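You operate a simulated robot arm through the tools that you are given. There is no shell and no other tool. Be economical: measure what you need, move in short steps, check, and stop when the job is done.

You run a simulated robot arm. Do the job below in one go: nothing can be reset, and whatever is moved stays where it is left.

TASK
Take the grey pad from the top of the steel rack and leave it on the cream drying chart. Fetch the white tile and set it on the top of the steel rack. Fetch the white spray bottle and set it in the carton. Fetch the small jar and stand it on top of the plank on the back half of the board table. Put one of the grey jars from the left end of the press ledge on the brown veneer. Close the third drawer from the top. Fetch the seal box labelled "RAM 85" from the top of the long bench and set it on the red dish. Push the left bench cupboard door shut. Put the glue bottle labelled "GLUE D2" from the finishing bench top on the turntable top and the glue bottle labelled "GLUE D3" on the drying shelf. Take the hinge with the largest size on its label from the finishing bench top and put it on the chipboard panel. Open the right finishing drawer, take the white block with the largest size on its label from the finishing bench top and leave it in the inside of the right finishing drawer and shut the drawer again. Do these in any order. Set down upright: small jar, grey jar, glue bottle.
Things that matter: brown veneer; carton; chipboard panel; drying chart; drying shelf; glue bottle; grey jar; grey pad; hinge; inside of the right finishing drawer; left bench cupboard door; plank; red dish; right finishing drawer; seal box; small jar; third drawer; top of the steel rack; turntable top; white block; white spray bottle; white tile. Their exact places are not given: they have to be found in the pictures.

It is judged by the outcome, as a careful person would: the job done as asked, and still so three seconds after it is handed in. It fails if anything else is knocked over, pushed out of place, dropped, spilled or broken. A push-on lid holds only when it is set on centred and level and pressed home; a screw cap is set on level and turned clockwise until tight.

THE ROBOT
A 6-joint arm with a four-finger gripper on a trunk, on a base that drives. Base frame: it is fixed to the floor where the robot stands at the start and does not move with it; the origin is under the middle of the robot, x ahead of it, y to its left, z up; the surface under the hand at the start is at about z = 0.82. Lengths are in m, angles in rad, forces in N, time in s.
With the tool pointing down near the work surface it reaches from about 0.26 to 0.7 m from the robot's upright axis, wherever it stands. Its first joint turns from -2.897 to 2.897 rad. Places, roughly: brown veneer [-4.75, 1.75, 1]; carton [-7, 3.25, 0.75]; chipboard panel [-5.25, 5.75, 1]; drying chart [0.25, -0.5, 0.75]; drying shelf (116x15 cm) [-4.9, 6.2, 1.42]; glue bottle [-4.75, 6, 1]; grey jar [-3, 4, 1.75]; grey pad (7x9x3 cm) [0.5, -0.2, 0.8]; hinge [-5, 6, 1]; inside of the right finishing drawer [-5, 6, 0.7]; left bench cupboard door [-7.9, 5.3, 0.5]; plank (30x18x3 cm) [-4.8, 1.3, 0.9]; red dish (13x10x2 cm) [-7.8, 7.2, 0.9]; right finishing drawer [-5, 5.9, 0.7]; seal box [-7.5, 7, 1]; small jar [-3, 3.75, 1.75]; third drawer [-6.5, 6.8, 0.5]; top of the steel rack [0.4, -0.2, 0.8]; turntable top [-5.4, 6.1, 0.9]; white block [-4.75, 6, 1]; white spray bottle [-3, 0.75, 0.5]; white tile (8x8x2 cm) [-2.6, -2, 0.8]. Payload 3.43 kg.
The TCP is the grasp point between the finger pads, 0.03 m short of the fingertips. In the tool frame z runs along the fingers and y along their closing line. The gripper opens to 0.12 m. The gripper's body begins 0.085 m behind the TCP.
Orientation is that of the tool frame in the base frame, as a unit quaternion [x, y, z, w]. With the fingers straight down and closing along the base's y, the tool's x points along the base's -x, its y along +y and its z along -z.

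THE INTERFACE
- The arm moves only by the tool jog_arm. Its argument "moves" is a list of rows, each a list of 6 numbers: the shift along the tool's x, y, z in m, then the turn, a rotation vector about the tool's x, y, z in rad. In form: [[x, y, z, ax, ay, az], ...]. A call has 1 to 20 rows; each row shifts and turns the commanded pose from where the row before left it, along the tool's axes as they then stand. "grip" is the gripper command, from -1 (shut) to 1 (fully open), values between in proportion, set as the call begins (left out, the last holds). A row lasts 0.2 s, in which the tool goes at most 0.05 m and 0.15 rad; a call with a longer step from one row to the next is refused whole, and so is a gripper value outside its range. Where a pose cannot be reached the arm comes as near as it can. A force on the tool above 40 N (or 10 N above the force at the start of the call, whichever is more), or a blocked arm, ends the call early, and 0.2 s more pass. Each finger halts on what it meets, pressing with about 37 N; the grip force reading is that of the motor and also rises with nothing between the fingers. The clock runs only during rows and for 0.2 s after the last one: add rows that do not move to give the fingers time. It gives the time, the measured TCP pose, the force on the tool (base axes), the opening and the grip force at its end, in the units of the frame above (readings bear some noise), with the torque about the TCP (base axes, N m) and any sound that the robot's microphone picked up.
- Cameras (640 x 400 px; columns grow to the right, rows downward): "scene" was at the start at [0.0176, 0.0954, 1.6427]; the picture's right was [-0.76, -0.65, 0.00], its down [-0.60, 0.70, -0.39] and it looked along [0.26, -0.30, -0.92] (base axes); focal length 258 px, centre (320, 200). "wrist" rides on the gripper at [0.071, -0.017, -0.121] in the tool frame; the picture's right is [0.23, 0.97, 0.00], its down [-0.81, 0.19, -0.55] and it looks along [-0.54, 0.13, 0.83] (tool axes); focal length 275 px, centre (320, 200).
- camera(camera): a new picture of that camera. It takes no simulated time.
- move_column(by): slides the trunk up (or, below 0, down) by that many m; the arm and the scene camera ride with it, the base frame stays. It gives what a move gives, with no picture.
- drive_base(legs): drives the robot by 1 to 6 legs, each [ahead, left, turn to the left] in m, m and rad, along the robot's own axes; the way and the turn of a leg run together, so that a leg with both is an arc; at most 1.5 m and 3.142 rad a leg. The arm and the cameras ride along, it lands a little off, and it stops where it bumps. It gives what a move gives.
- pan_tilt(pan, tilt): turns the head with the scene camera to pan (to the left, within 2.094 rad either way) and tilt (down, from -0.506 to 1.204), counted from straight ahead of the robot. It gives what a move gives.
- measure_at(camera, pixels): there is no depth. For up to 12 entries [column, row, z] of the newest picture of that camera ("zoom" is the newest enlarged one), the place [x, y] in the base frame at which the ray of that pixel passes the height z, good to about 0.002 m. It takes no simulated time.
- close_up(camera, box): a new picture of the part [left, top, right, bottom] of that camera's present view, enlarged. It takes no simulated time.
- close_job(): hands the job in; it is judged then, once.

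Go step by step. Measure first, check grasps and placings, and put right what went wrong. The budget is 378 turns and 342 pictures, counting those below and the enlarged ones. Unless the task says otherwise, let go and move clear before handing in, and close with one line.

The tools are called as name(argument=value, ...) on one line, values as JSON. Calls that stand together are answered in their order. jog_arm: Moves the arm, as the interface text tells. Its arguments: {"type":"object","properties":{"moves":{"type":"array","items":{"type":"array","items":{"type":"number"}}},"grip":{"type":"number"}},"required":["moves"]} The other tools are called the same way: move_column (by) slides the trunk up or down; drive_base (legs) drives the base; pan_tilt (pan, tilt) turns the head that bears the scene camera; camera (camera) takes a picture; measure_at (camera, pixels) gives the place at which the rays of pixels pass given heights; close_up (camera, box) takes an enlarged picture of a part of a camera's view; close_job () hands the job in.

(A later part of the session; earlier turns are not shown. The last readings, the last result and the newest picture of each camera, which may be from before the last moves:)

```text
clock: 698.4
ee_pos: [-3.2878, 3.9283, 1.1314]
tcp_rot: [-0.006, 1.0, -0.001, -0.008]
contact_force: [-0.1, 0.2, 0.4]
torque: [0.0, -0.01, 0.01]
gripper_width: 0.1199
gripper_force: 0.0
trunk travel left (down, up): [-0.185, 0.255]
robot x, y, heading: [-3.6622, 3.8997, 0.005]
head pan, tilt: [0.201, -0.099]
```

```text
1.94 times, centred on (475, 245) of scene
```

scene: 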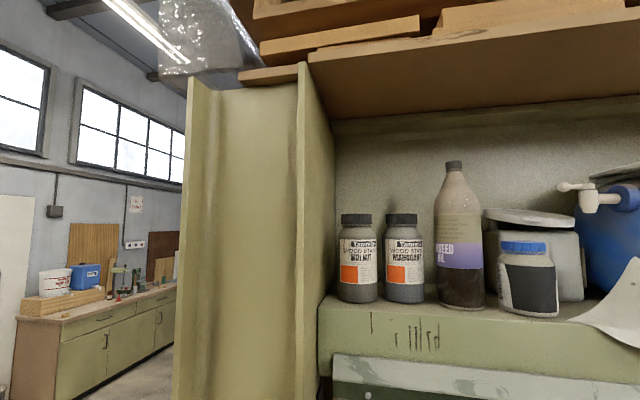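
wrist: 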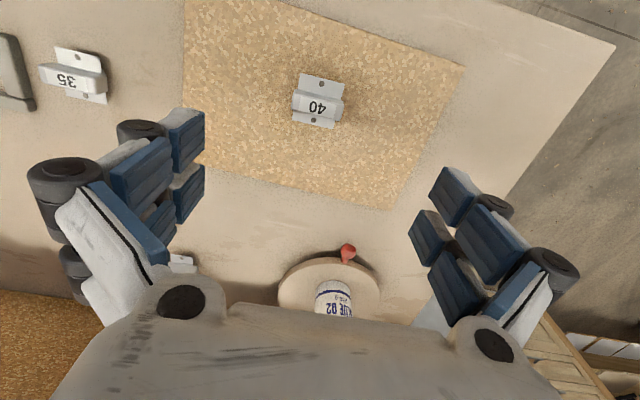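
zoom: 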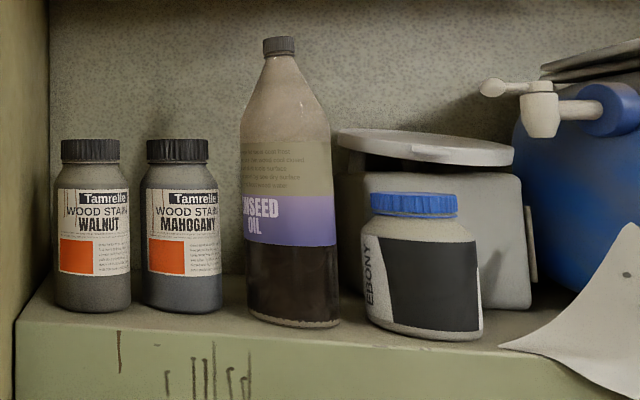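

Grey jars: y≈4.095 and 3.984, ledge top z≈1.585, cap top ≈1.765, diameter ≈0.095. Small blue-lid jar y≈3.745. Raise the trunk and pitch the tool.

drive_base(legs=[[-0.05, 0, -0.005]])

move_column(by=0.25)

jog_arm(moves=[[0, 0, -0.04, 0, 0, 0], [0, 0, -0.04, 0, 0, 0], [0, 0, -0.03, 0, -0.1, 0], [0, 0, -0.03, 0, -0.1, 0], [0, 0, -0.03, 0, -0.1, 0], [0, 0, -0.03, 0, -0.1, 0], [0, 0, 0, 0, -0.1, 0], [0, 0, 0, 0, -0.1, 0], [0, 0, 0, 0, -0.1, 0], [0, 0, 0, 0, -0.1, 0], [0, 0, 0, 0, -0.1, 0], [0, 0, 0, 0, -0.1, 0], [0, 0, 0, 0, 0, 0]])

camera(camera="wrist")

```text
clock: 699.3
ee_pos: [-3.3384, 3.926, 1.1322]
tcp_rot: [-0.004, 1.0, 0.0, -0.006]
contact_force: [-0.4, -0.5, 0.4]
torque: [0.02, -0.08, 0.02]
gripper_width: 0.1202
gripper_force: 0.0
trunk travel left (down, up): [-0.185, 0.255]
robot x, y, heading: [-3.7107, 3.9004, 0.004]
head pan, tilt: [0.201, -0.099]
```

```text
clock: 701.9
ee_pos: [-3.336, 3.9264, 1.3807]
tcp_rot: [-0.004, 1.0, -0.002, -0.008]
contact_force: [-0.5, 0.9, -0.7]
torque: [0.03, 0.0, -0.01]
gripper_width: 0.12
gripper_force: 0.0
trunk travel left (down, up): [-0.435, 0.005]
robot x, y, heading: [-3.7106, 3.9037, 0.001]
head pan, tilt: [0.201, -0.099]
```

```text
clock: 704.7
ee_pos: [-3.3317, 3.9304, 1.6089]
tcp_rot: [-0.004, 0.881, 0.002, 0.473]
contact_force: [-0.1, 0.1, 0.0]
torque: [0.0, 0.0, 0.01]
gripper_width: 0.1201
gripper_force: 0.1
out of reach, approached as far as the arm can: row 11, 12
trunk travel left (down, up): [-0.435, 0.005]
robot x, y, heading: [-3.7144, 3.9033, 0.002]
head pan, tilt: [0.201, -0.099]
```

```text
94 pictures are left
```

wrist: 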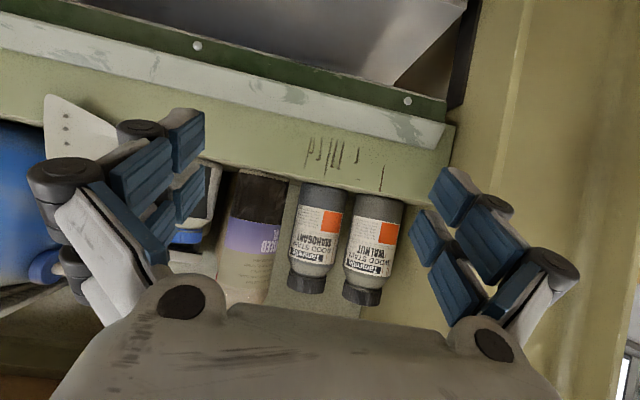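

Pitch ≈0.985 works cleanly. I'll measure the Walnut jar (right, (375,245)) in the wrist view.

close_up(camera="wrist", box=[270, 170, 420, 310])

measure_at(camera="wrist", pixels=[[362, 296, 1.765], [362, 296, 1.75], [383, 200, 1.585], [376, 240, 1.66], [352, 235, 1.66], [400, 245, 1.66], [342, 232, 1.66], [330, 232, 1.66]])

```text
2.86 times, centred on (345, 240) of wrist
```

zoom: 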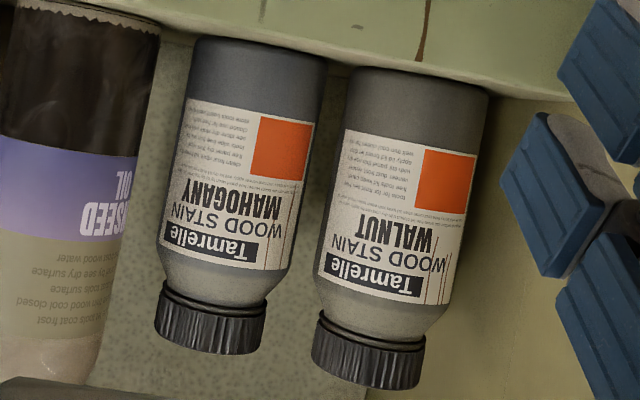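

```text
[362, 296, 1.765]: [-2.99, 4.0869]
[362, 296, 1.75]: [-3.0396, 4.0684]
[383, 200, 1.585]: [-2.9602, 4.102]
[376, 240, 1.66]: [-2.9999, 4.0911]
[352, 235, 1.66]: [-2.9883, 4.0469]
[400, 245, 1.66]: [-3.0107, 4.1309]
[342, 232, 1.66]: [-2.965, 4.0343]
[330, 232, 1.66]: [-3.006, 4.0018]
```

jog_arm(moves=[[-0.0417, 0, -0.0277, 0, 0, 0], [0, 0, 0, 0, 0, 0], [0, 0, 0, 0, 0, 0]], grip=0.77)

drive_base(legs=[[0.0, 0.16, 0]])

drive_base(legs=[[0.14, 0.0, 0]])

camera(camera="wrist")

```text
clock: 705.5
ee_pos: [-3.3332, 3.9298, 1.6595]
tcp_rot: [-0.004, 0.881, 0.002, 0.473]
contact_force: [-0.1, 0.6, -0.9]
torque: [-0.01, 0.01, -0.01]
gripper_width: 0.1064
gripper_force: 0.0
trunk travel left (down, up): [-0.435, 0.005]
robot x, y, heading: [-3.7175, 3.9031, 0.0]
head pan, tilt: [0.201, -0.099]
```

```text
clock: 706.9
ee_pos: [-3.3335, 4.0909, 1.6589]
tcp_rot: [-0.005, 0.881, 0.002, 0.473]
contact_force: [-0.8, 0.2, 0.2]
torque: [-0.05, 0.01, -0.02]
gripper_width: 0.1062
gripper_force: 0.1
trunk travel left (down, up): [-0.435, 0.005]
robot x, y, heading: [-3.7106, 4.0557, 0.005]
head pan, tilt: [0.201, -0.099]
```

```text
clock: 708.2
ee_pos: [-3.1956, 4.0893, 1.658]
tcp_rot: [-0.005, 0.881, 0.002, 0.473]
contact_force: [-0.1, -1.4, -0.3]
torque: [-0.01, 0.01, 0.02]
gripper_width: 0.1062
gripper_force: 0.2
trunk travel left (down, up): [-0.435, 0.005]
robot x, y, heading: [-3.5757, 4.0624, 0.005]
head pan, tilt: [0.201, -0.099]
```

```text
92 pictures are left
```

wrist: 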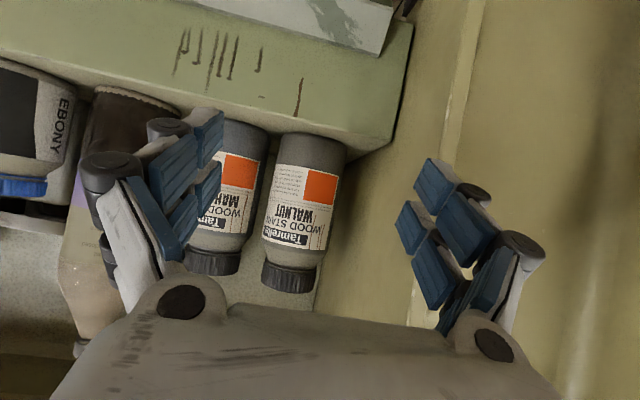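

jog_arm(moves=[[0, 0.008, 0, 0, 0, 0], [0, 0, 0, 0, 0, 0]])

drive_base(legs=[[0.12, 0.0, 0]])

camera(camera="wrist")

```text
clock: 708.8
ee_pos: [-3.1934, 4.098, 1.6582]
tcp_rot: [-0.005, 0.881, 0.002, 0.472]
contact_force: [1.0, 0.0, -0.4]
torque: [-0.01, 0.06, 0.01]
gripper_width: 0.1063
gripper_force: 0.1
trunk travel left (down, up): [-0.435, 0.005]
robot x, y, heading: [-3.5781, 4.0639, 0.004]
head pan, tilt: [0.201, -0.099]
```

```text
clock: 710.0
ee_pos: [-3.0765, 4.0981, 1.6575]
tcp_rot: [-0.005, 0.88, 0.002, 0.474]
contact_force: [-0.8, 0.1, 0.5]
torque: [0.01, -0.03, -0.01]
gripper_width: 0.1063
gripper_force: 0.0
trunk travel left (down, up): [-0.435, 0.005]
robot x, y, heading: [-3.4552, 4.0622, 0.0]
head pan, tilt: [0.201, -0.099]
```

```text
91 pictures are left
```

wrist: 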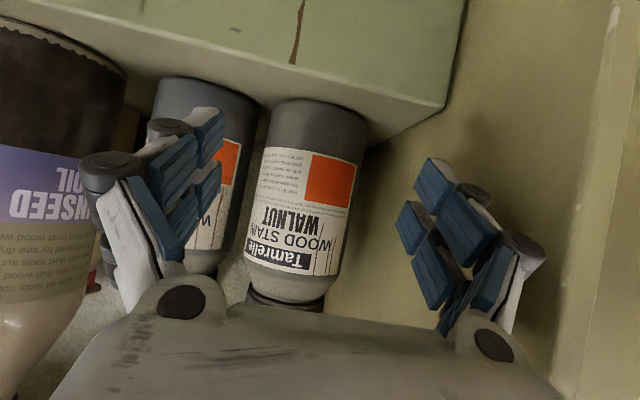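

jog_arm(moves=[[0, 0.004, 0, 0, 0, 0], [-0.0166, 0, 0.025, 0, 0, 0], [-0.0166, 0, 0.025, 0, 0, 0], [0, 0, 0, 0, 0, 0]])

camera(camera="wrist")

```text
clock: 711.0
ee_pos: [-3.018, 4.1018, 1.6583]
tcp_rot: [-0.004, 0.881, 0.002, 0.473]
contact_force: [-0.2, 0.2, -0.2]
torque: [0.02, 0.0, -0.03]
gripper_width: 0.1064
gripper_force: 0.1
trunk travel left (down, up): [-0.435, 0.005]
robot x, y, heading: [-3.4554, 4.0591, -0.002]
head pan, tilt: [0.201, -0.099]
```

```text
90 pictures are left
```

wrist: 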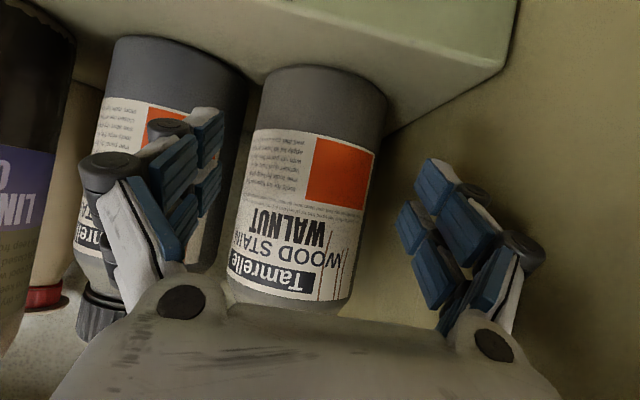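

jog_arm(moves=[[0, 0.005, 0, 0, 0, 0], [-0.0111, 0, 0.0167, 0, 0, 0], [-0.0111, 0, 0.0167, 0, 0, 0], [0, 0, 0, 0, 0, 0]])

camera(camera="wrist")

```text
clock: 712.0
ee_pos: [-2.9777, 4.1087, 1.6574]
tcp_rot: [-0.005, 0.881, 0.002, 0.474]
contact_force: [-0.4, -0.5, 0.2]
torque: [-0.02, -0.01, 0.0]
gripper_width: 0.1064
gripper_force: 0.1
trunk travel left (down, up): [-0.435, 0.005]
robot x, y, heading: [-3.457, 4.0603, 0.004]
head pan, tilt: [0.201, -0.099]
```

```text
89 pictures are left
```

wrist: 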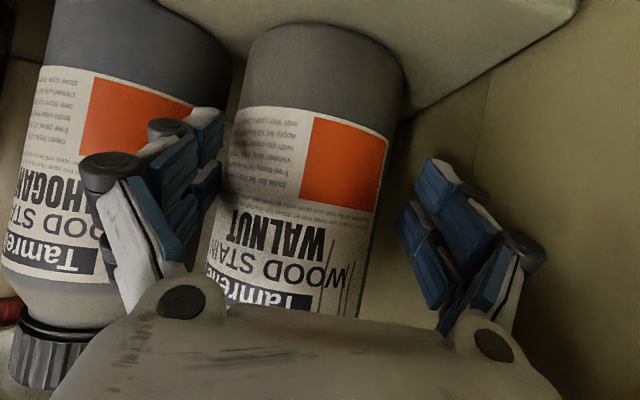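

jog_arm(moves=[[-0.0083, 0, 0.0125, 0, 0, 0], [-0.0055, 0, 0.0083, 0, 0, 0], [0, 0, 0, 0, 0, 0]])

camera(camera="wrist")

```text
clock: 712.9
ee_pos: [-2.9507, 4.1079, 1.6582]
tcp_rot: [-0.005, 0.881, 0.002, 0.474]
contact_force: [-0.1, -1.3, -0.2]
torque: [-0.01, -0.05, 0.0]
gripper_width: 0.1064
gripper_force: 0.2
trunk travel left (down, up): [-0.435, 0.005]
robot x, y, heading: [-3.4559, 4.0584, -0.0]
head pan, tilt: [0.201, -0.099]
```

```text
88 pictures are left
```

wrist: 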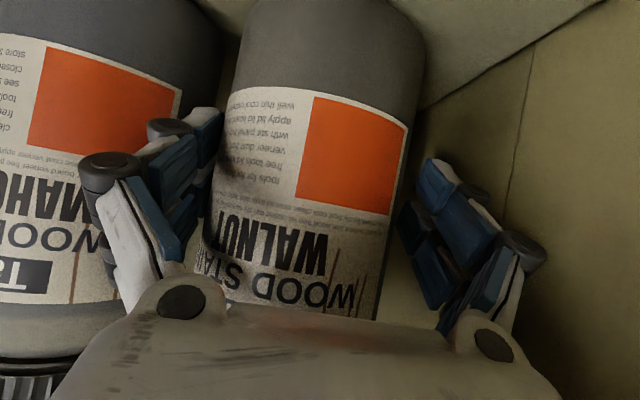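

Jar is between the fingers. Close.

jog_arm(moves=[[-0.0028, 0, 0.0042, 0, 0, 0], [0, 0, 0, 0, 0, 0], [0, 0, 0, 0, 0, 0], [0, 0, 0, 0, 0, 0], [0, 0, 0, 0, 0, 0]], grip=-1)

move_column(by=0.005)

jog_arm(moves=[[-0.0167, 0, -0.0111, 0, 0, 0], [-0.0167, 0, -0.0111, 0, 0, 0], [0, 0, 0, 0, 0, 0]])

camera(camera="wrist")

```text
clock: 714.0
ee_pos: [-2.9459, 4.1076, 1.6579]
tcp_rot: [-0.005, 0.881, 0.002, 0.473]
contact_force: [0.3, -1.0, 3.0]
torque: [0.05, 0.07, -0.07]
gripper_width: 0.0953
gripper_force: 36.9
trunk travel left (down, up): [-0.435, 0.005]
robot x, y, heading: [-3.4588, 4.0601, 0.003]
head pan, tilt: [0.201, -0.099]
```

```text
clock: 714.6
ee_pos: [-2.9434, 4.1086, 1.6616]
tcp_rot: [-0.006, 0.882, 0.002, 0.472]
contact_force: [-0.8, -0.6, -5.6]
torque: [0.01, 0.06, 0.01]
gripper_width: 0.0953
gripper_force: 37.3
trunk travel left (down, up): [-0.44, 0.0]
robot x, y, heading: [-3.4562, 4.0607, 0.004]
head pan, tilt: [0.201, -0.099]
```

```text
clock: 715.4
ee_pos: [-2.9439, 4.1076, 1.7035]
tcp_rot: [-0.005, 0.881, 0.002, 0.473]
contact_force: [-0.3, 0.1, -5.5]
torque: [-0.01, 0.07, -0.02]
gripper_width: 0.0952
gripper_force: 36.9
trunk travel left (down, up): [-0.44, 0.0]
robot x, y, heading: [-3.4574, 4.0631, -0.001]
head pan, tilt: [0.201, -0.099]
```

```text
87 pictures are left
```

wrist: 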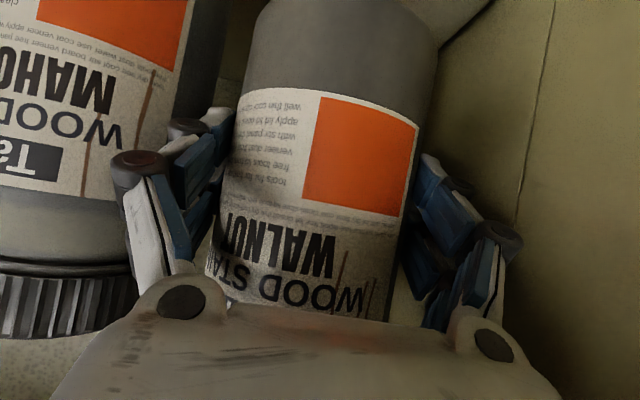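

Jar lifted. Back out and drive around the north end to the west side of the board table.

drive_base(legs=[[-0.25, 0, 0], [0, 0.72, 0], [-1.05, 0, 0], [-1.05, 0, 0], [0, -1.4, 0], [0, -1.4, 0]])

pan_tilt(pan=0.1, tilt=0.6)

camera(camera="scene")

camera(camera="wrist")

```text
clock: 743.9
ee_pos: [-5.2763, 2.0464, 1.7031]
tcp_rot: [-0.009, 0.881, 0.004, 0.472]
contact_force: [-0.1, 0.4, -7.2]
torque: [0.01, 0.06, -0.01]
gripper_width: 0.0952
gripper_force: 36.8
trunk travel left (down, up): [-0.44, 0.0]
robot x, y, heading: [-5.7881, 1.9906, 0.013]
head pan, tilt: [0.201, -0.099]
```

```text
clock: 744.9
ee_pos: [-5.2762, 2.0452, 1.7033]
tcp_rot: [-0.01, 0.881, 0.004, 0.472]
contact_force: [0.6, -0.4, -5.7]
torque: [-0.02, 0.06, -0.02]
gripper_width: 0.0953
gripper_force: 37.0
trunk travel left (down, up): [-0.44, 0.0]
robot x, y, heading: [-5.786, 1.989, 0.016]
head pan, tilt: [0.099, 0.6]
```

```text
86 pictures are left
```

scene: 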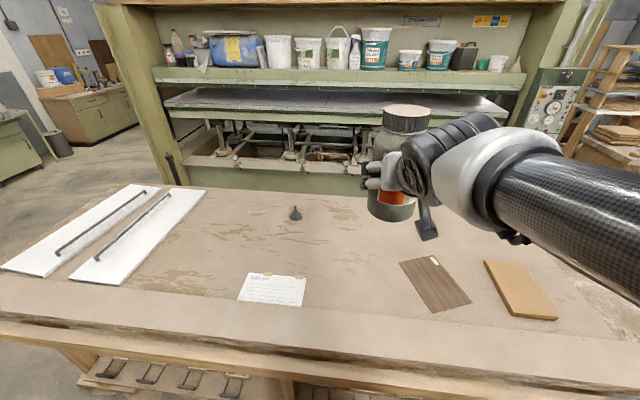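

```text
85 pictures are left
```

wrist: 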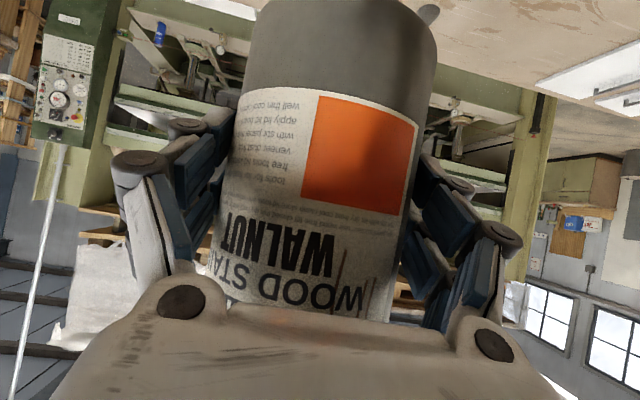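

measure_at(camera="scene", pixels=[[400, 263, 0.88], [436, 257, 0.88], [471, 303, 0.88], [432, 312, 0.88], [484, 261, 0.91], [520, 262, 0.91], [558, 318, 0.91], [515, 316, 0.91], [300, 345, 0.88], [300, 369, 0.75], [285, 380, 0.1], [434, 258, 0.88]])

```text
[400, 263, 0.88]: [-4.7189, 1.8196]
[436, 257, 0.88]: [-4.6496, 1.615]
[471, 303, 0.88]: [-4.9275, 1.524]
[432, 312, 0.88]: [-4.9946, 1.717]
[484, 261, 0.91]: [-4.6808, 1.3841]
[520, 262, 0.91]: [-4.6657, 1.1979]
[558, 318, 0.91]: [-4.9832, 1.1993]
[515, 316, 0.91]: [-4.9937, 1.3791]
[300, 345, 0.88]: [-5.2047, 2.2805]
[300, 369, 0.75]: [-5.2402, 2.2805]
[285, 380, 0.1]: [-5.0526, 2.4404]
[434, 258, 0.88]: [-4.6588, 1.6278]
```

Veneer centre ≈(-4.82,1.67); plank ≈(-4.83,1.29). Position in front of the veneer and lower the trunk.

drive_base(legs=[[0.0, -0.385, -0.013], [0.29, 0, 0]])

move_column(by=-0.4)

jog_arm(moves=[[-0.0222, 0, 0.0333, 0, 0, 0], [-0.0222, 0, 0.0333, 0, 0, 0], [-0.0139, 0, 0.0208, 0, 0, 0], [0.0333, 0, 0.0221, 0, 0, 0], [0.0333, 0, 0.0221, 0, 0, 0], [0, 0, 0, 0, 0, 0]])

camera(camera="scene")

camera(camera="wrist")

```text
clock: 749.0
ee_pos: [-4.9817, 1.6516, 1.7018]
tcp_rot: [-0.005, 0.881, 0.002, 0.473]
contact_force: [0.6, -0.1, -6.9]
torque: [-0.01, 0.07, 0.01]
gripper_width: 0.0954
gripper_force: 37.2
trunk travel left (down, up): [-0.44, 0.0]
robot x, y, heading: [-5.4937, 1.6015, 0.004]
head pan, tilt: [0.099, 0.6]
```

```text
clock: 752.8
ee_pos: [-4.9822, 1.6523, 1.3039]
tcp_rot: [-0.005, 0.881, 0.001, 0.473]
contact_force: [0.3, -0.2, -7.0]
torque: [0.01, 0.04, -0.02]
gripper_width: 0.0952
gripper_force: 36.7
trunk travel left (down, up): [-0.04, 0.4]
robot x, y, heading: [-5.4942, 1.6011, 0.003]
head pan, tilt: [0.099, 0.6]
```

```text
clock: 754.2
ee_pos: [-4.8763, 1.6535, 1.2229]
tcp_rot: [-0.005, 0.882, 0.002, 0.472]
contact_force: [-0.5, -0.2, -6.7]
torque: [-0.02, 0.02, 0.01]
gripper_width: 0.0951
gripper_force: 37.2
trunk travel left (down, up): [-0.04, 0.4]
robot x, y, heading: [-5.4953, 1.6036, 0.002]
head pan, tilt: [0.099, 0.6]
```

```text
84 pictures are left
```

scene: 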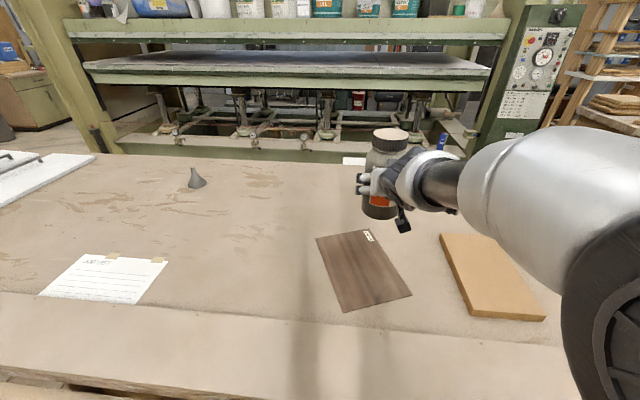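

```text
83 pictures are left
```

wrist: 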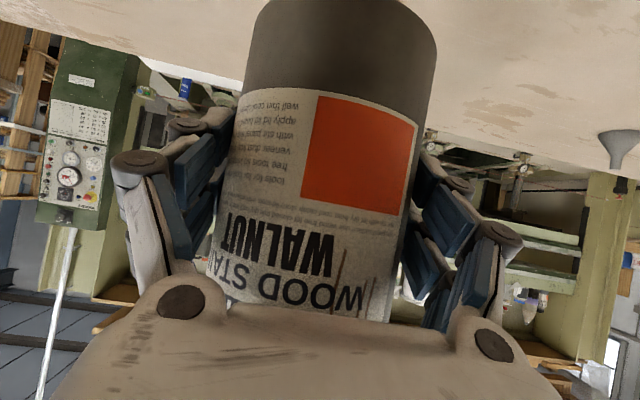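

measure_at(camera="scene", pixels=[[316, 238, 0.88], [370, 229, 0.88], [411, 296, 0.88], [346, 312, 0.88], [440, 236, 0.91], [490, 238, 0.91], [546, 315, 0.91], [472, 313, 0.91]])

jog_arm(moves=[[0.0333, 0, 0.0221, 0, 0, 0], [0.0333, 0, 0.0221, 0, 0, 0], [0.0333, 0, 0.0221, 0, 0, 0], [0.0333, 0, 0.0221, 0, 0, 0], [0.0333, 0, 0.0221, 0, 0, 0], [0, 0, 0, 0, 0, 0]])

camera(camera="scene")

```text
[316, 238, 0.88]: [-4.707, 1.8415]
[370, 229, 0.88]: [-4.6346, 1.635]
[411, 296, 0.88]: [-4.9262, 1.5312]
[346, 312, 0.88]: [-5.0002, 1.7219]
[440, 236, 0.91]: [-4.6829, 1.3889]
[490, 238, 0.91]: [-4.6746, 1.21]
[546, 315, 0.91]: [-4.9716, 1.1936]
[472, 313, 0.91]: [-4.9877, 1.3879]
```

```text
clock: 755.6
ee_pos: [-4.8789, 1.6608, 1.0216]
tcp_rot: [-0.002, 0.881, -0.003, 0.472]
contact_force: [-0.2, -0.1, -7.0]
torque: [0.0, 0.05, -0.01]
gripper_width: 0.0953
gripper_force: 37.2
out of reach, approached as far as the arm can: row 5
trunk travel left (down, up): [-0.04, 0.4]
robot x, y, heading: [-5.4949, 1.6014, 0.004]
head pan, tilt: [0.099, 0.6]
```

```text
82 pictures are left
```

scene: 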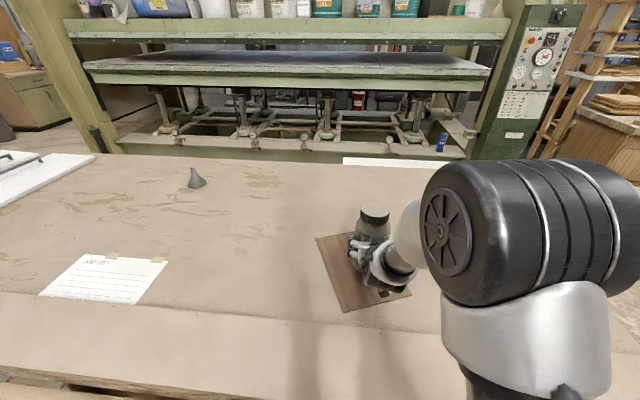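

move_column(by=-0.035)

drive_base(legs=[[-0.06, 0, 0]])

jog_arm(moves=[[-0.0194, 0, 0.0291, 0, 0, 0], [-0.0194, 0, 0.0291, 0, 0, 0], [0.0083, 0, 0.0055, 0, 0, 0], [0.0083, 0, 0.0055, 0, 0, 0], [0, 0, 0, 0, 0, 0]])

```text
clock: 756.4
ee_pos: [-4.8783, 1.662, 0.9918]
tcp_rot: [-0.002, 0.879, -0.002, 0.476]
contact_force: [1.4, -0.2, 15.8]
torque: [0.74, 0.09, -0.08]
gripper_width: 0.0952
gripper_force: 37.1
trunk travel left (down, up): [-0.005, 0.435]
robot x, y, heading: [-5.4936, 1.6005, 0.004]
head pan, tilt: [0.099, 0.6]
```

```text
clock: 757.4
ee_pos: [-4.9412, 1.6601, 0.9887]
tcp_rot: [-0.003, 0.882, -0.002, 0.472]
contact_force: [-8.0, -1.1, 19.1]
torque: [0.19, -0.13, 0.08]
gripper_width: 0.095
gripper_force: 36.7
trunk travel left (down, up): [-0.005, 0.435]
robot x, y, heading: [-5.5545, 1.5996, -0.001]
head pan, tilt: [0.099, 0.6]
```

```text
clock: 758.6
ee_pos: [-4.8704, 1.662, 0.97]
tcp_rot: [-0.002, 0.88, -0.004, 0.475]
contact_force: [3.5, 1.6, 25.9]
torque: [0.72, -0.24, -0.06]
gripper_width: 0.0947
gripper_force: 37.6
trunk travel left (down, up): [-0.005, 0.435]
robot x, y, heading: [-5.5549, 1.6028, -0.0]
head pan, tilt: [0.099, 0.6]
```

The jar had already touched down; check what moved.

jog_arm(moves=[[-0.0083, 0, -0.0055, 0, 0, 0], [0, 0, 0, 0, 0, 0]])

camera(camera="scene")

camera(camera="wrist")

```text
clock: 759.2
ee_pos: [-4.8727, 1.6608, 0.9731]
tcp_rot: [-0.003, 0.884, -0.003, 0.467]
contact_force: [-1.0, -0.8, -4.1]
torque: [0.01, -0.02, 0.01]
gripper_width: 0.0945
gripper_force: 37.2
trunk travel left (down, up): [-0.005, 0.435]
robot x, y, heading: [-5.5562, 1.5991, 0.003]
head pan, tilt: [0.099, 0.6]
```

```text
81 pictures are left
```

scene: 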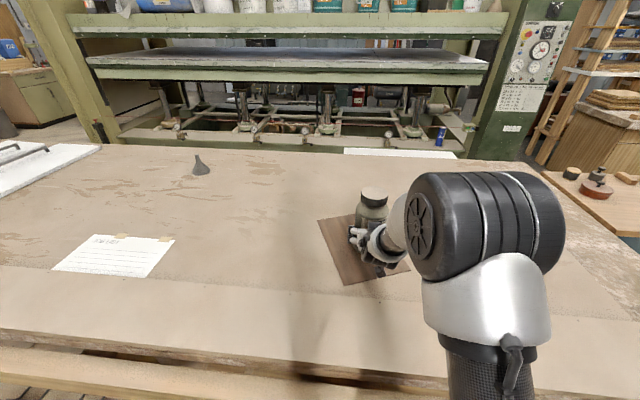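

```text
80 pictures are left
```

wrist: 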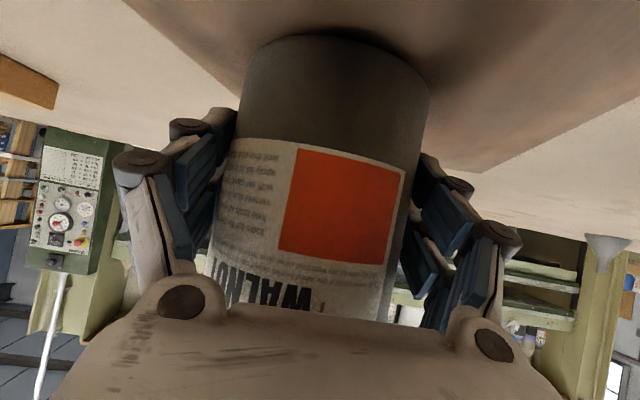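

measure_at(camera="scene", pixels=[[318, 220, 0.917], [344, 285, 0.917], [408, 270, 0.917], [40, 270, 0.917]])

close_up(camera="scene", box=[300, 170, 430, 300])

```text
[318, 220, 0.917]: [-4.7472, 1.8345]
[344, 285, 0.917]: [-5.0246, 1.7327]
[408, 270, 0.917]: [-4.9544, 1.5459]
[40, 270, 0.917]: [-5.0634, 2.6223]
```

```text
3.08 times, centred on (365, 235) of scene
```

zoom: 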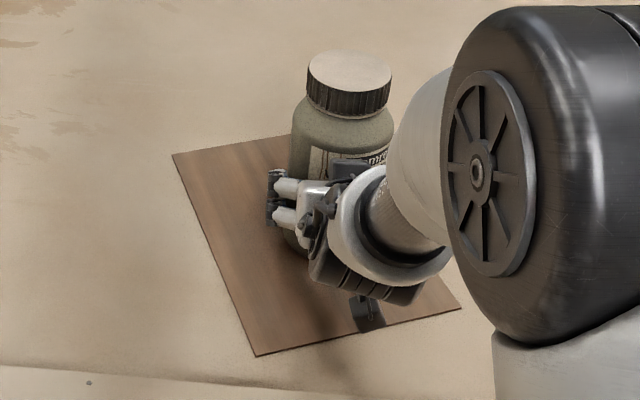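

Veneer hasn't moved and the jar is over it. Settle it gently and release.

jog_arm(moves=[[0.0021, 0, 0.0014, 0, 0, 0], [0.0021, 0, 0.0014, 0, 0, 0], [0, 0, 0, 0, 0, 0]])

```text
clock: 760.0
ee_pos: [-4.8688, 1.6612, 0.972]
tcp_rot: [-0.004, 0.882, -0.003, 0.471]
contact_force: [-1.6, -0.7, -0.2]
torque: [0.1, -0.05, 0.02]
gripper_width: 0.0946
gripper_force: 36.5
trunk travel left (down, up): [-0.005, 0.435]
robot x, y, heading: [-5.5514, 1.6053, 0.008]
head pan, tilt: [0.099, 0.6]
```

jog_arm(moves=[[0.0014, 0, 0.0009, 0, 0, 0], [0, 0, 0, 0, 0, 0]])

jog_arm(moves=[[0, 0, 0, 0, 0, 0], [0, 0, 0, 0, 0, 0], [0, 0, 0, 0, 0, 0], [0, 0, 0, 0, 0, 0], [0, 0, 0, 0, 0, 0]], grip=1)

camera(camera="wrist")

```text
clock: 760.6
ee_pos: [-4.8694, 1.6611, 0.9722]
tcp_rot: [-0.003, 0.881, -0.003, 0.472]
contact_force: [-2.5, 1.5, 6.3]
torque: [0.39, -0.24, 0.14]
gripper_width: 0.0948
gripper_force: 36.8
trunk travel left (down, up): [-0.005, 0.435]
robot x, y, heading: [-5.554, 1.6014, 0.002]
head pan, tilt: [0.099, 0.6]
```

```text
clock: 761.8
ee_pos: [-4.8694, 1.6602, 0.9692]
tcp_rot: [-0.001, 0.882, -0.004, 0.47]
contact_force: [-0.7, -0.2, -0.9]
torque: [-0.04, -0.02, -0.02]
gripper_width: 0.1199
gripper_force: 0.0
trunk travel left (down, up): [-0.005, 0.435]
robot x, y, heading: [-5.5542, 1.6032, 0.005]
head pan, tilt: [0.099, 0.6]
```

```text
78 pictures are left
```

wrist: 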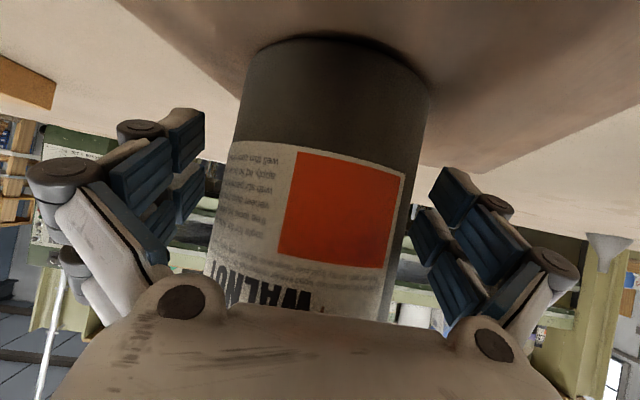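

drive_base(legs=[[-0.25, 0, 0]])

camera(camera="scene")

close_up(camera="scene", box=[280, 120, 500, 290])

```text
clock: 763.6
ee_pos: [-5.1218, 1.6606, 0.9703]
tcp_rot: [-0.003, 0.882, -0.003, 0.471]
contact_force: [-1.0, -0.9, 0.6]
torque: [0.04, 0.0, 0.02]
gripper_width: 0.1201
gripper_force: 0.1
trunk travel left (down, up): [-0.005, 0.435]
robot x, y, heading: [-5.8094, 1.6012, 0.002]
head pan, tilt: [0.099, 0.6]
```

```text
77 pictures are left
```

scene: 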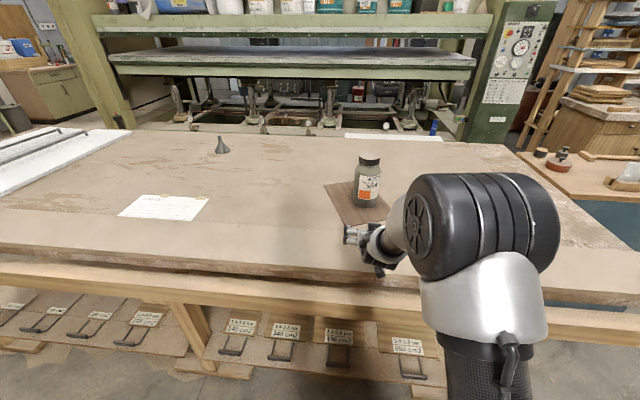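

```text
2.35 times, centred on (390, 205) of scene
```

zoom: 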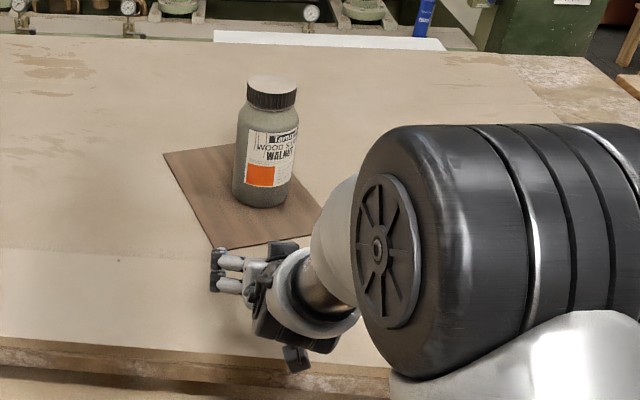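

Grey jar stands on the veneer. Now return for the small jar: raise and drive back to the press.

drive_base(legs=[[-0.1, 0, 0]])

move_column(by=0.4)

jog_arm(moves=[[-0.0333, 0, -0.0221, 0, 0, 0], [-0.0333, 0, -0.0221, 0, 0, 0], [-0.0333, 0, -0.0221, 0, 0, 0], [-0.0333, 0, -0.0221, 0, 0, 0], [-0.0333, 0, -0.0221, 0, 0, 0], [-0.0333, 0, -0.0221, 0, 0, 0], [0.0222, 0, -0.0333, 0, 0, 0], [0.0222, 0, -0.0333, 0, 0, 0], [0.0222, 0, -0.0333, 0, 0, 0], [0.0222, 0, -0.0333, 0, 0, 0], [0, 0, 0, 0, 0, 0]])

drive_base(legs=[[0, 1.5, 0], [0, 1.5, 0], [0.1, 0.18, 0], [1.0, 0, 0], [1.1, 0, 0]])

```text
clock: 764.7
ee_pos: [-5.2218, 1.6607, 0.97]
tcp_rot: [-0.003, 0.882, -0.003, 0.471]
contact_force: [0.2, 0.4, 0.4]
torque: [-0.01, 0.0, 0.03]
gripper_width: 0.1198
gripper_force: 0.1
trunk travel left (down, up): [-0.005, 0.435]
robot x, y, heading: [-5.9075, 1.6021, 0.009]
head pan, tilt: [0.099, 0.6]
```

```text
clock: 768.6
ee_pos: [-5.2213, 1.661, 1.3697]
tcp_rot: [-0.003, 0.882, -0.003, 0.471]
contact_force: [0.0, -1.5, 0.1]
torque: [0.01, -0.03, 0.0]
gripper_width: 0.12
gripper_force: 0.2
trunk travel left (down, up): [-0.405, 0.035]
robot x, y, heading: [-5.9042, 1.6039, 0.006]
head pan, tilt: [0.099, 0.6]
```

```text
clock: 771.0
ee_pos: [-5.379, 1.6637, 1.6101]
tcp_rot: [-0.005, 0.883, -0.003, 0.47]
contact_force: [0.6, 0.3, 0.6]
torque: [-0.01, 0.02, 0.03]
gripper_width: 0.1199
gripper_force: 0.1
trunk travel left (down, up): [-0.405, 0.035]
robot x, y, heading: [-5.9056, 1.6002, 0.008]
head pan, tilt: [0.099, 0.6]
```

```text
clock: 796.7
ee_pos: [-3.2149, 4.8952, 1.6105]
tcp_rot: [-0.01, 0.882, 0.0, 0.471]
contact_force: [-0.5, 0.6, -0.1]
torque: [0.0, 0.01, -0.03]
gripper_width: 0.12
gripper_force: 0.1
trunk travel left (down, up): [-0.405, 0.035]
robot x, y, heading: [-3.7405, 4.8256, 0.017]
head pan, tilt: [0.099, 0.6]
```

drive_base(legs=[[-0.04, 0, -0.017], [0, -1.13, 0]])

camera(camera="wrist")

pan_tilt(pan=0.2, tilt=0.3)

camera(camera="scene")

```text
clock: 803.0
ee_pos: [-3.2509, 3.752, 1.6117]
tcp_rot: [-0.001, 0.882, -0.004, 0.471]
contact_force: [-0.8, -0.5, 0.0]
torque: [0.03, 0.02, 0.03]
gripper_width: 0.1199
gripper_force: 0.1
trunk travel left (down, up): [-0.405, 0.035]
robot x, y, heading: [-3.7764, 3.6959, -0.002]
head pan, tilt: [0.099, 0.6]
```

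```text
75 pictures are left
```

wrist: 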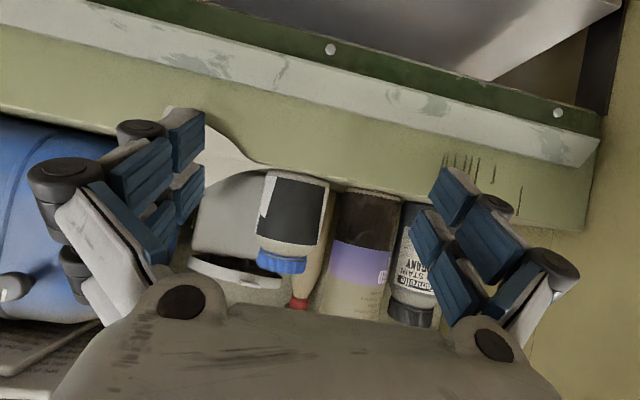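

```text
clock: 803.8
ee_pos: [-3.2516, 3.7514, 1.6098]
tcp_rot: [-0.001, 0.882, -0.004, 0.471]
contact_force: [0.6, 0.1, -0.6]
torque: [0.02, 0.01, 0.01]
gripper_width: 0.1201
gripper_force: 0.1
trunk travel left (down, up): [-0.405, 0.035]
robot x, y, heading: [-3.7777, 3.6933, -0.001]
head pan, tilt: [0.201, 0.3]
```

```text
74 pictures are left
```

scene: 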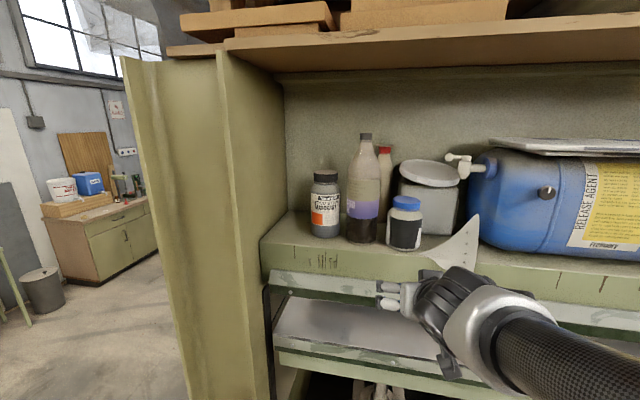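

close_up(camera="scene", box=[330, 120, 500, 270])

measure_at(camera="scene", pixels=[[404, 249, 1.585], [388, 240, 1.585], [420, 243, 1.585], [436, 234, 1.585], [362, 243, 1.585], [378, 236, 1.585], [325, 236, 1.585], [348, 238, 1.585], [404, 254, 1.585], [430, 262, 1.585]])

```text
2.67 times, centred on (415, 195) of scene
```

zoom: 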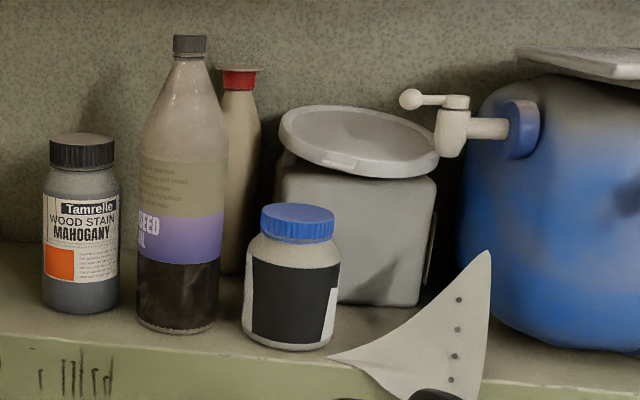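

```text
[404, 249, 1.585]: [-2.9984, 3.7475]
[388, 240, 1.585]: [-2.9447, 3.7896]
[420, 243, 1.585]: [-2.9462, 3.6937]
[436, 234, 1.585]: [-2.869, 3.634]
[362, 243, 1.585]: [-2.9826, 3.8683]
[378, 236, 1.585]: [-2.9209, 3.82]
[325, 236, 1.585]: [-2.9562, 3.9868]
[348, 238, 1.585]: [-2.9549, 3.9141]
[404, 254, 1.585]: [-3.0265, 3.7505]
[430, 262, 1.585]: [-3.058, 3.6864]
```

Small jar: centre ≈(-2.948,3.742), ~3 cm gap to the linseed bottle. Align and approach.

jog_arm(moves=[[-0.029, -0.009, -0.0194, 0, 0, 0], [0, 0, 0, 0, 0, 0]], grip=0.83)

drive_base(legs=[[0.17, 0, 0]])

camera(camera="wrist")

```text
clock: 804.4
ee_pos: [-3.2508, 3.7426, 1.6445]
tcp_rot: [-0.001, 0.883, -0.004, 0.47]
contact_force: [-0.4, -0.1, 0.1]
torque: [-0.03, 0.01, -0.01]
gripper_width: 0.1099
gripper_force: 0.0
trunk travel left (down, up): [-0.405, 0.035]
robot x, y, heading: [-3.778, 3.6959, -0.004]
head pan, tilt: [0.201, 0.3]
```

```text
clock: 805.9
ee_pos: [-3.0827, 3.7401, 1.6447]
tcp_rot: [-0.001, 0.882, -0.004, 0.471]
contact_force: [0.6, -0.5, 0.0]
torque: [-0.02, 0.03, -0.01]
gripper_width: 0.1098
gripper_force: 0.3
trunk travel left (down, up): [-0.405, 0.035]
robot x, y, heading: [-3.6054, 3.6936, -0.003]
head pan, tilt: [0.201, 0.3]
```

```text
72 pictures are left
```

wrist: 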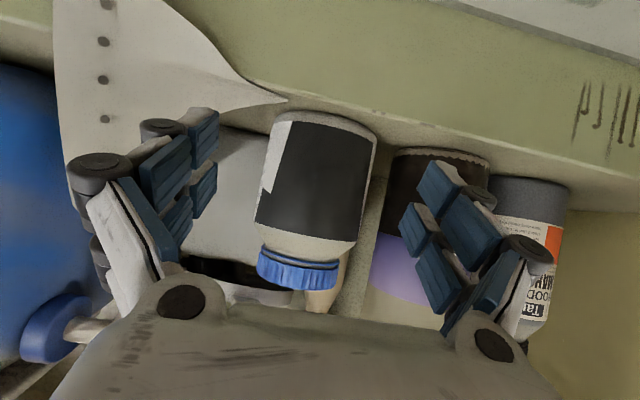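

measure_at(camera="wrist", pixels=[[260, 185, 1.645], [367, 205, 1.645], [262, 195, 1.645], [369, 195, 1.645], [303, 193, 1.645]])

```text
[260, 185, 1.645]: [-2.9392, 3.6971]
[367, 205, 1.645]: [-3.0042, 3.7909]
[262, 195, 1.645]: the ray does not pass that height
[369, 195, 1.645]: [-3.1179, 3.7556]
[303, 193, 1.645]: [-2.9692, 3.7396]
```

jog_arm(moves=[[0, 0.006, 0, 0, 0, 0], [-0.0194, 0, 0.0291, 0, 0, 0], [-0.0194, 0, 0.0291, 0, 0, 0], [-0.0083, 0, 0.0125, 0, 0, 0], [0, 0, 0, 0, 0, 0]])

camera(camera="wrist")

```text
clock: 807.0
ee_pos: [-2.9974, 3.7462, 1.6446]
tcp_rot: [0.0, 0.882, -0.005, 0.472]
contact_force: [-0.6, -0.1, -0.3]
torque: [-0.01, 0.01, -0.01]
gripper_width: 0.1098
gripper_force: 0.0
trunk travel left (down, up): [-0.405, 0.035]
robot x, y, heading: [-3.6064, 3.695, -0.0]
head pan, tilt: [0.201, 0.3]
```

```text
71 pictures are left
```

wrist: 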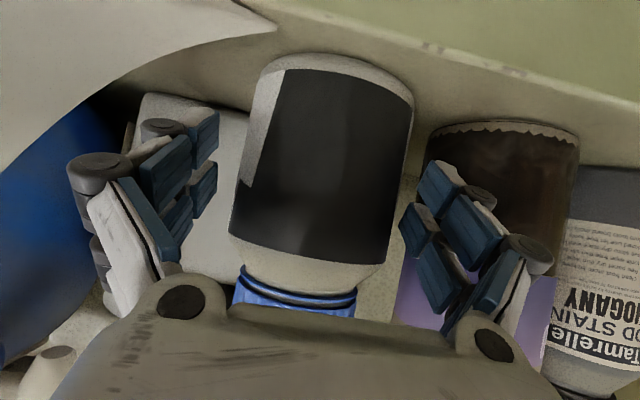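

jog_arm(moves=[[0, 0.004, 0, 0, 0, 0], [-0.0055, 0, 0.0083, 0, 0, 0], [-0.0083, 0, 0.0125, 0, 0, 0], [0, 0, 0, 0, 0, 0]], grip=0.75)

camera(camera="wrist")

```text
clock: 808.0
ee_pos: [-2.9741, 3.7507, 1.6447]
tcp_rot: [-0.001, 0.882, -0.005, 0.47]
contact_force: [-0.7, 0.0, -0.4]
torque: [0.01, 0.0, -0.01]
gripper_width: 0.1053
gripper_force: 0.1
trunk travel left (down, up): [-0.405, 0.035]
robot x, y, heading: [-3.6059, 3.6951, -0.004]
head pan, tilt: [0.201, 0.3]
```

```text
70 pictures are left
```

wrist: 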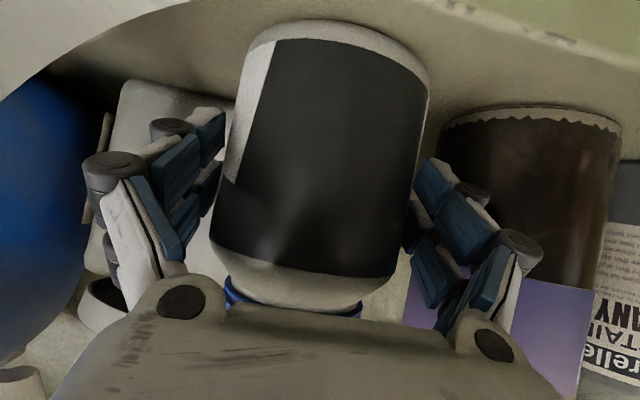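

jog_arm(moves=[[-0.0083, 0, 0.0125, 0, 0, 0], [-0.0039, 0, 0.0058, 0, 0, 0], [0, 0, 0, 0, 0, 0]])

jog_arm(moves=[[0, 0, 0, 0, 0, 0], [0, 0, 0, 0, 0, 0], [0, 0, 0, 0, 0, 0], [0, 0, 0, 0, 0, 0]], grip=-1)

jog_arm(moves=[[-0.0083, 0, -0.0055, 0, 0, 0], [-0.0167, 0, -0.0111, 0, 0, 0], [-0.0167, 0, -0.0111, 0, 0, 0], [0, 0, 0, 0, 0, 0]])

camera(camera="wrist")

```text
clock: 808.9
ee_pos: [-2.9505, 3.7502, 1.645]
tcp_rot: [0.0, 0.882, -0.005, 0.472]
contact_force: [0.2, 0.4, 0.8]
torque: [0.0, 0.02, 0.0]
gripper_width: 0.1049
gripper_force: 0.1
trunk travel left (down, up): [-0.405, 0.035]
robot x, y, heading: [-3.6093, 3.6909, -0.003]
head pan, tilt: [0.201, 0.3]
```

```text
clock: 809.9
ee_pos: [-2.9516, 3.751, 1.6451]
tcp_rot: [-0.001, 0.882, -0.004, 0.471]
contact_force: [0.3, -0.7, 2.0]
torque: [-0.27, 0.09, 0.01]
gripper_width: 0.096
gripper_force: 37.3
trunk travel left (down, up): [-0.405, 0.035]
robot x, y, heading: [-3.6055, 3.6951, -0.004]
head pan, tilt: [0.201, 0.3]
```

```text
clock: 810.9
ee_pos: [-2.9501, 3.752, 1.6945]
tcp_rot: [-0.001, 0.883, -0.005, 0.47]
contact_force: [-0.4, 0.0, -4.5]
torque: [-0.01, -0.03, 0.0]
gripper_width: 0.0961
gripper_force: 36.3
trunk travel left (down, up): [-0.405, 0.035]
robot x, y, heading: [-3.6093, 3.6983, -0.002]
head pan, tilt: [0.201, 0.3]
```

```text
69 pictures are left
```

wrist: 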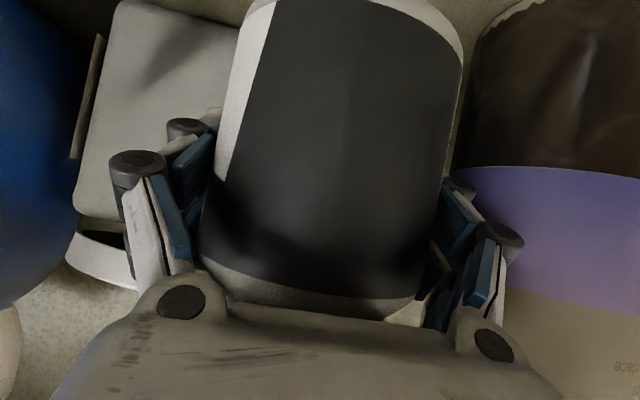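

Small jar held. Retract and drive around to the plank.

drive_base(legs=[[-0.17, 0, 0]])

jog_arm(moves=[[0.0222, 0, -0.0333, 0, 0, 0], [0.0222, 0, -0.0333, 0, 0, 0], [0.0222, 0, -0.0333, 0, 0, 0], [0, 0, 0, 0, 0, 0]])

camera(camera="scene")

drive_base(legs=[[0, 1.12, 0], [-1.0, 0, 0], [-1.05, 0, 0], [0, -1.5, 0], [0, -1.5, 0]])

```text
clock: 812.3
ee_pos: [-3.1196, 3.7517, 1.6946]
tcp_rot: [-0.001, 0.882, -0.004, 0.471]
contact_force: [0.9, 0.1, -3.6]
torque: [0.02, -0.05, 0.03]
gripper_width: 0.0959
gripper_force: 36.8
trunk travel left (down, up): [-0.405, 0.035]
robot x, y, heading: [-3.7769, 3.6926, 0.005]
head pan, tilt: [0.201, 0.3]
```

```text
clock: 813.3
ee_pos: [-3.2374, 3.7518, 1.6935]
tcp_rot: [0.0, 0.883, -0.006, 0.47]
contact_force: [0.8, 0.7, -5.0]
torque: [-0.01, -0.04, 0.03]
gripper_width: 0.0955
gripper_force: 37.4
trunk travel left (down, up): [-0.405, 0.035]
robot x, y, heading: [-3.7739, 3.6938, -0.005]
head pan, tilt: [0.201, 0.3]
```

```text
68 pictures are left
```

scene: 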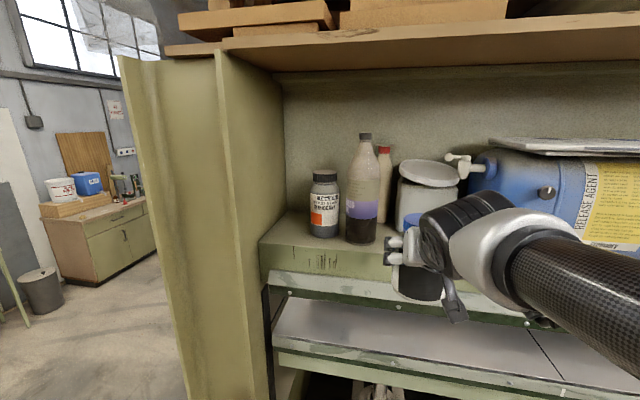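

```text
clock: 842.9
ee_pos: [-5.2743, 1.8741, 1.6943]
tcp_rot: [-0.003, 0.883, -0.003, 0.47]
contact_force: [-0.4, -0.3, -4.8]
torque: [-0.02, -0.09, -0.01]
gripper_width: 0.0957
gripper_force: 36.4
trunk travel left (down, up): [-0.405, 0.035]
robot x, y, heading: [-5.8096, 1.8127, -0.001]
head pan, tilt: [0.201, 0.3]
```

drive_base(legs=[[0, -0.585, 0], [0.3, 0, 0]])

pan_tilt(pan=0.1, tilt=0.7)

camera(camera="scene")

```text
clock: 847.8
ee_pos: [-4.9778, 1.2877, 1.6955]
tcp_rot: [0.0, 0.883, -0.005, 0.47]
contact_force: [1.2, 0.0, -4.2]
torque: [-0.02, -0.05, 0.07]
gripper_width: 0.0957
gripper_force: 37.7
trunk travel left (down, up): [-0.405, 0.035]
robot x, y, heading: [-5.5124, 1.2277, -0.008]
head pan, tilt: [0.201, 0.3]
```

```text
clock: 848.7
ee_pos: [-4.9771, 1.2864, 1.6954]
tcp_rot: [-0.001, 0.882, -0.004, 0.471]
contact_force: [-0.5, 0.6, -5.2]
torque: [0.0, -0.04, 0.02]
gripper_width: 0.0956
gripper_force: 36.9
trunk travel left (down, up): [-0.405, 0.035]
robot x, y, heading: [-5.5141, 1.231, 0.001]
head pan, tilt: [0.099, 0.7]
```

```text
67 pictures are left
```

scene: 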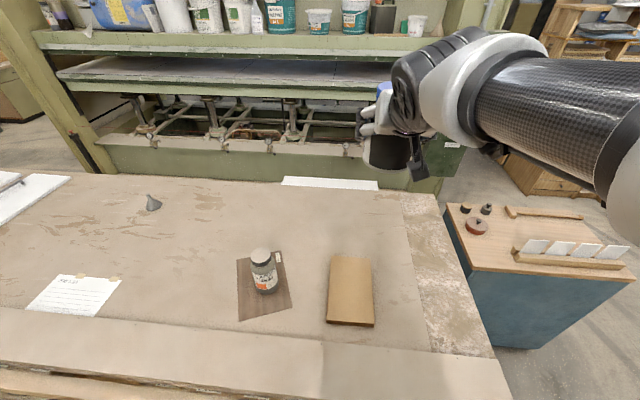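

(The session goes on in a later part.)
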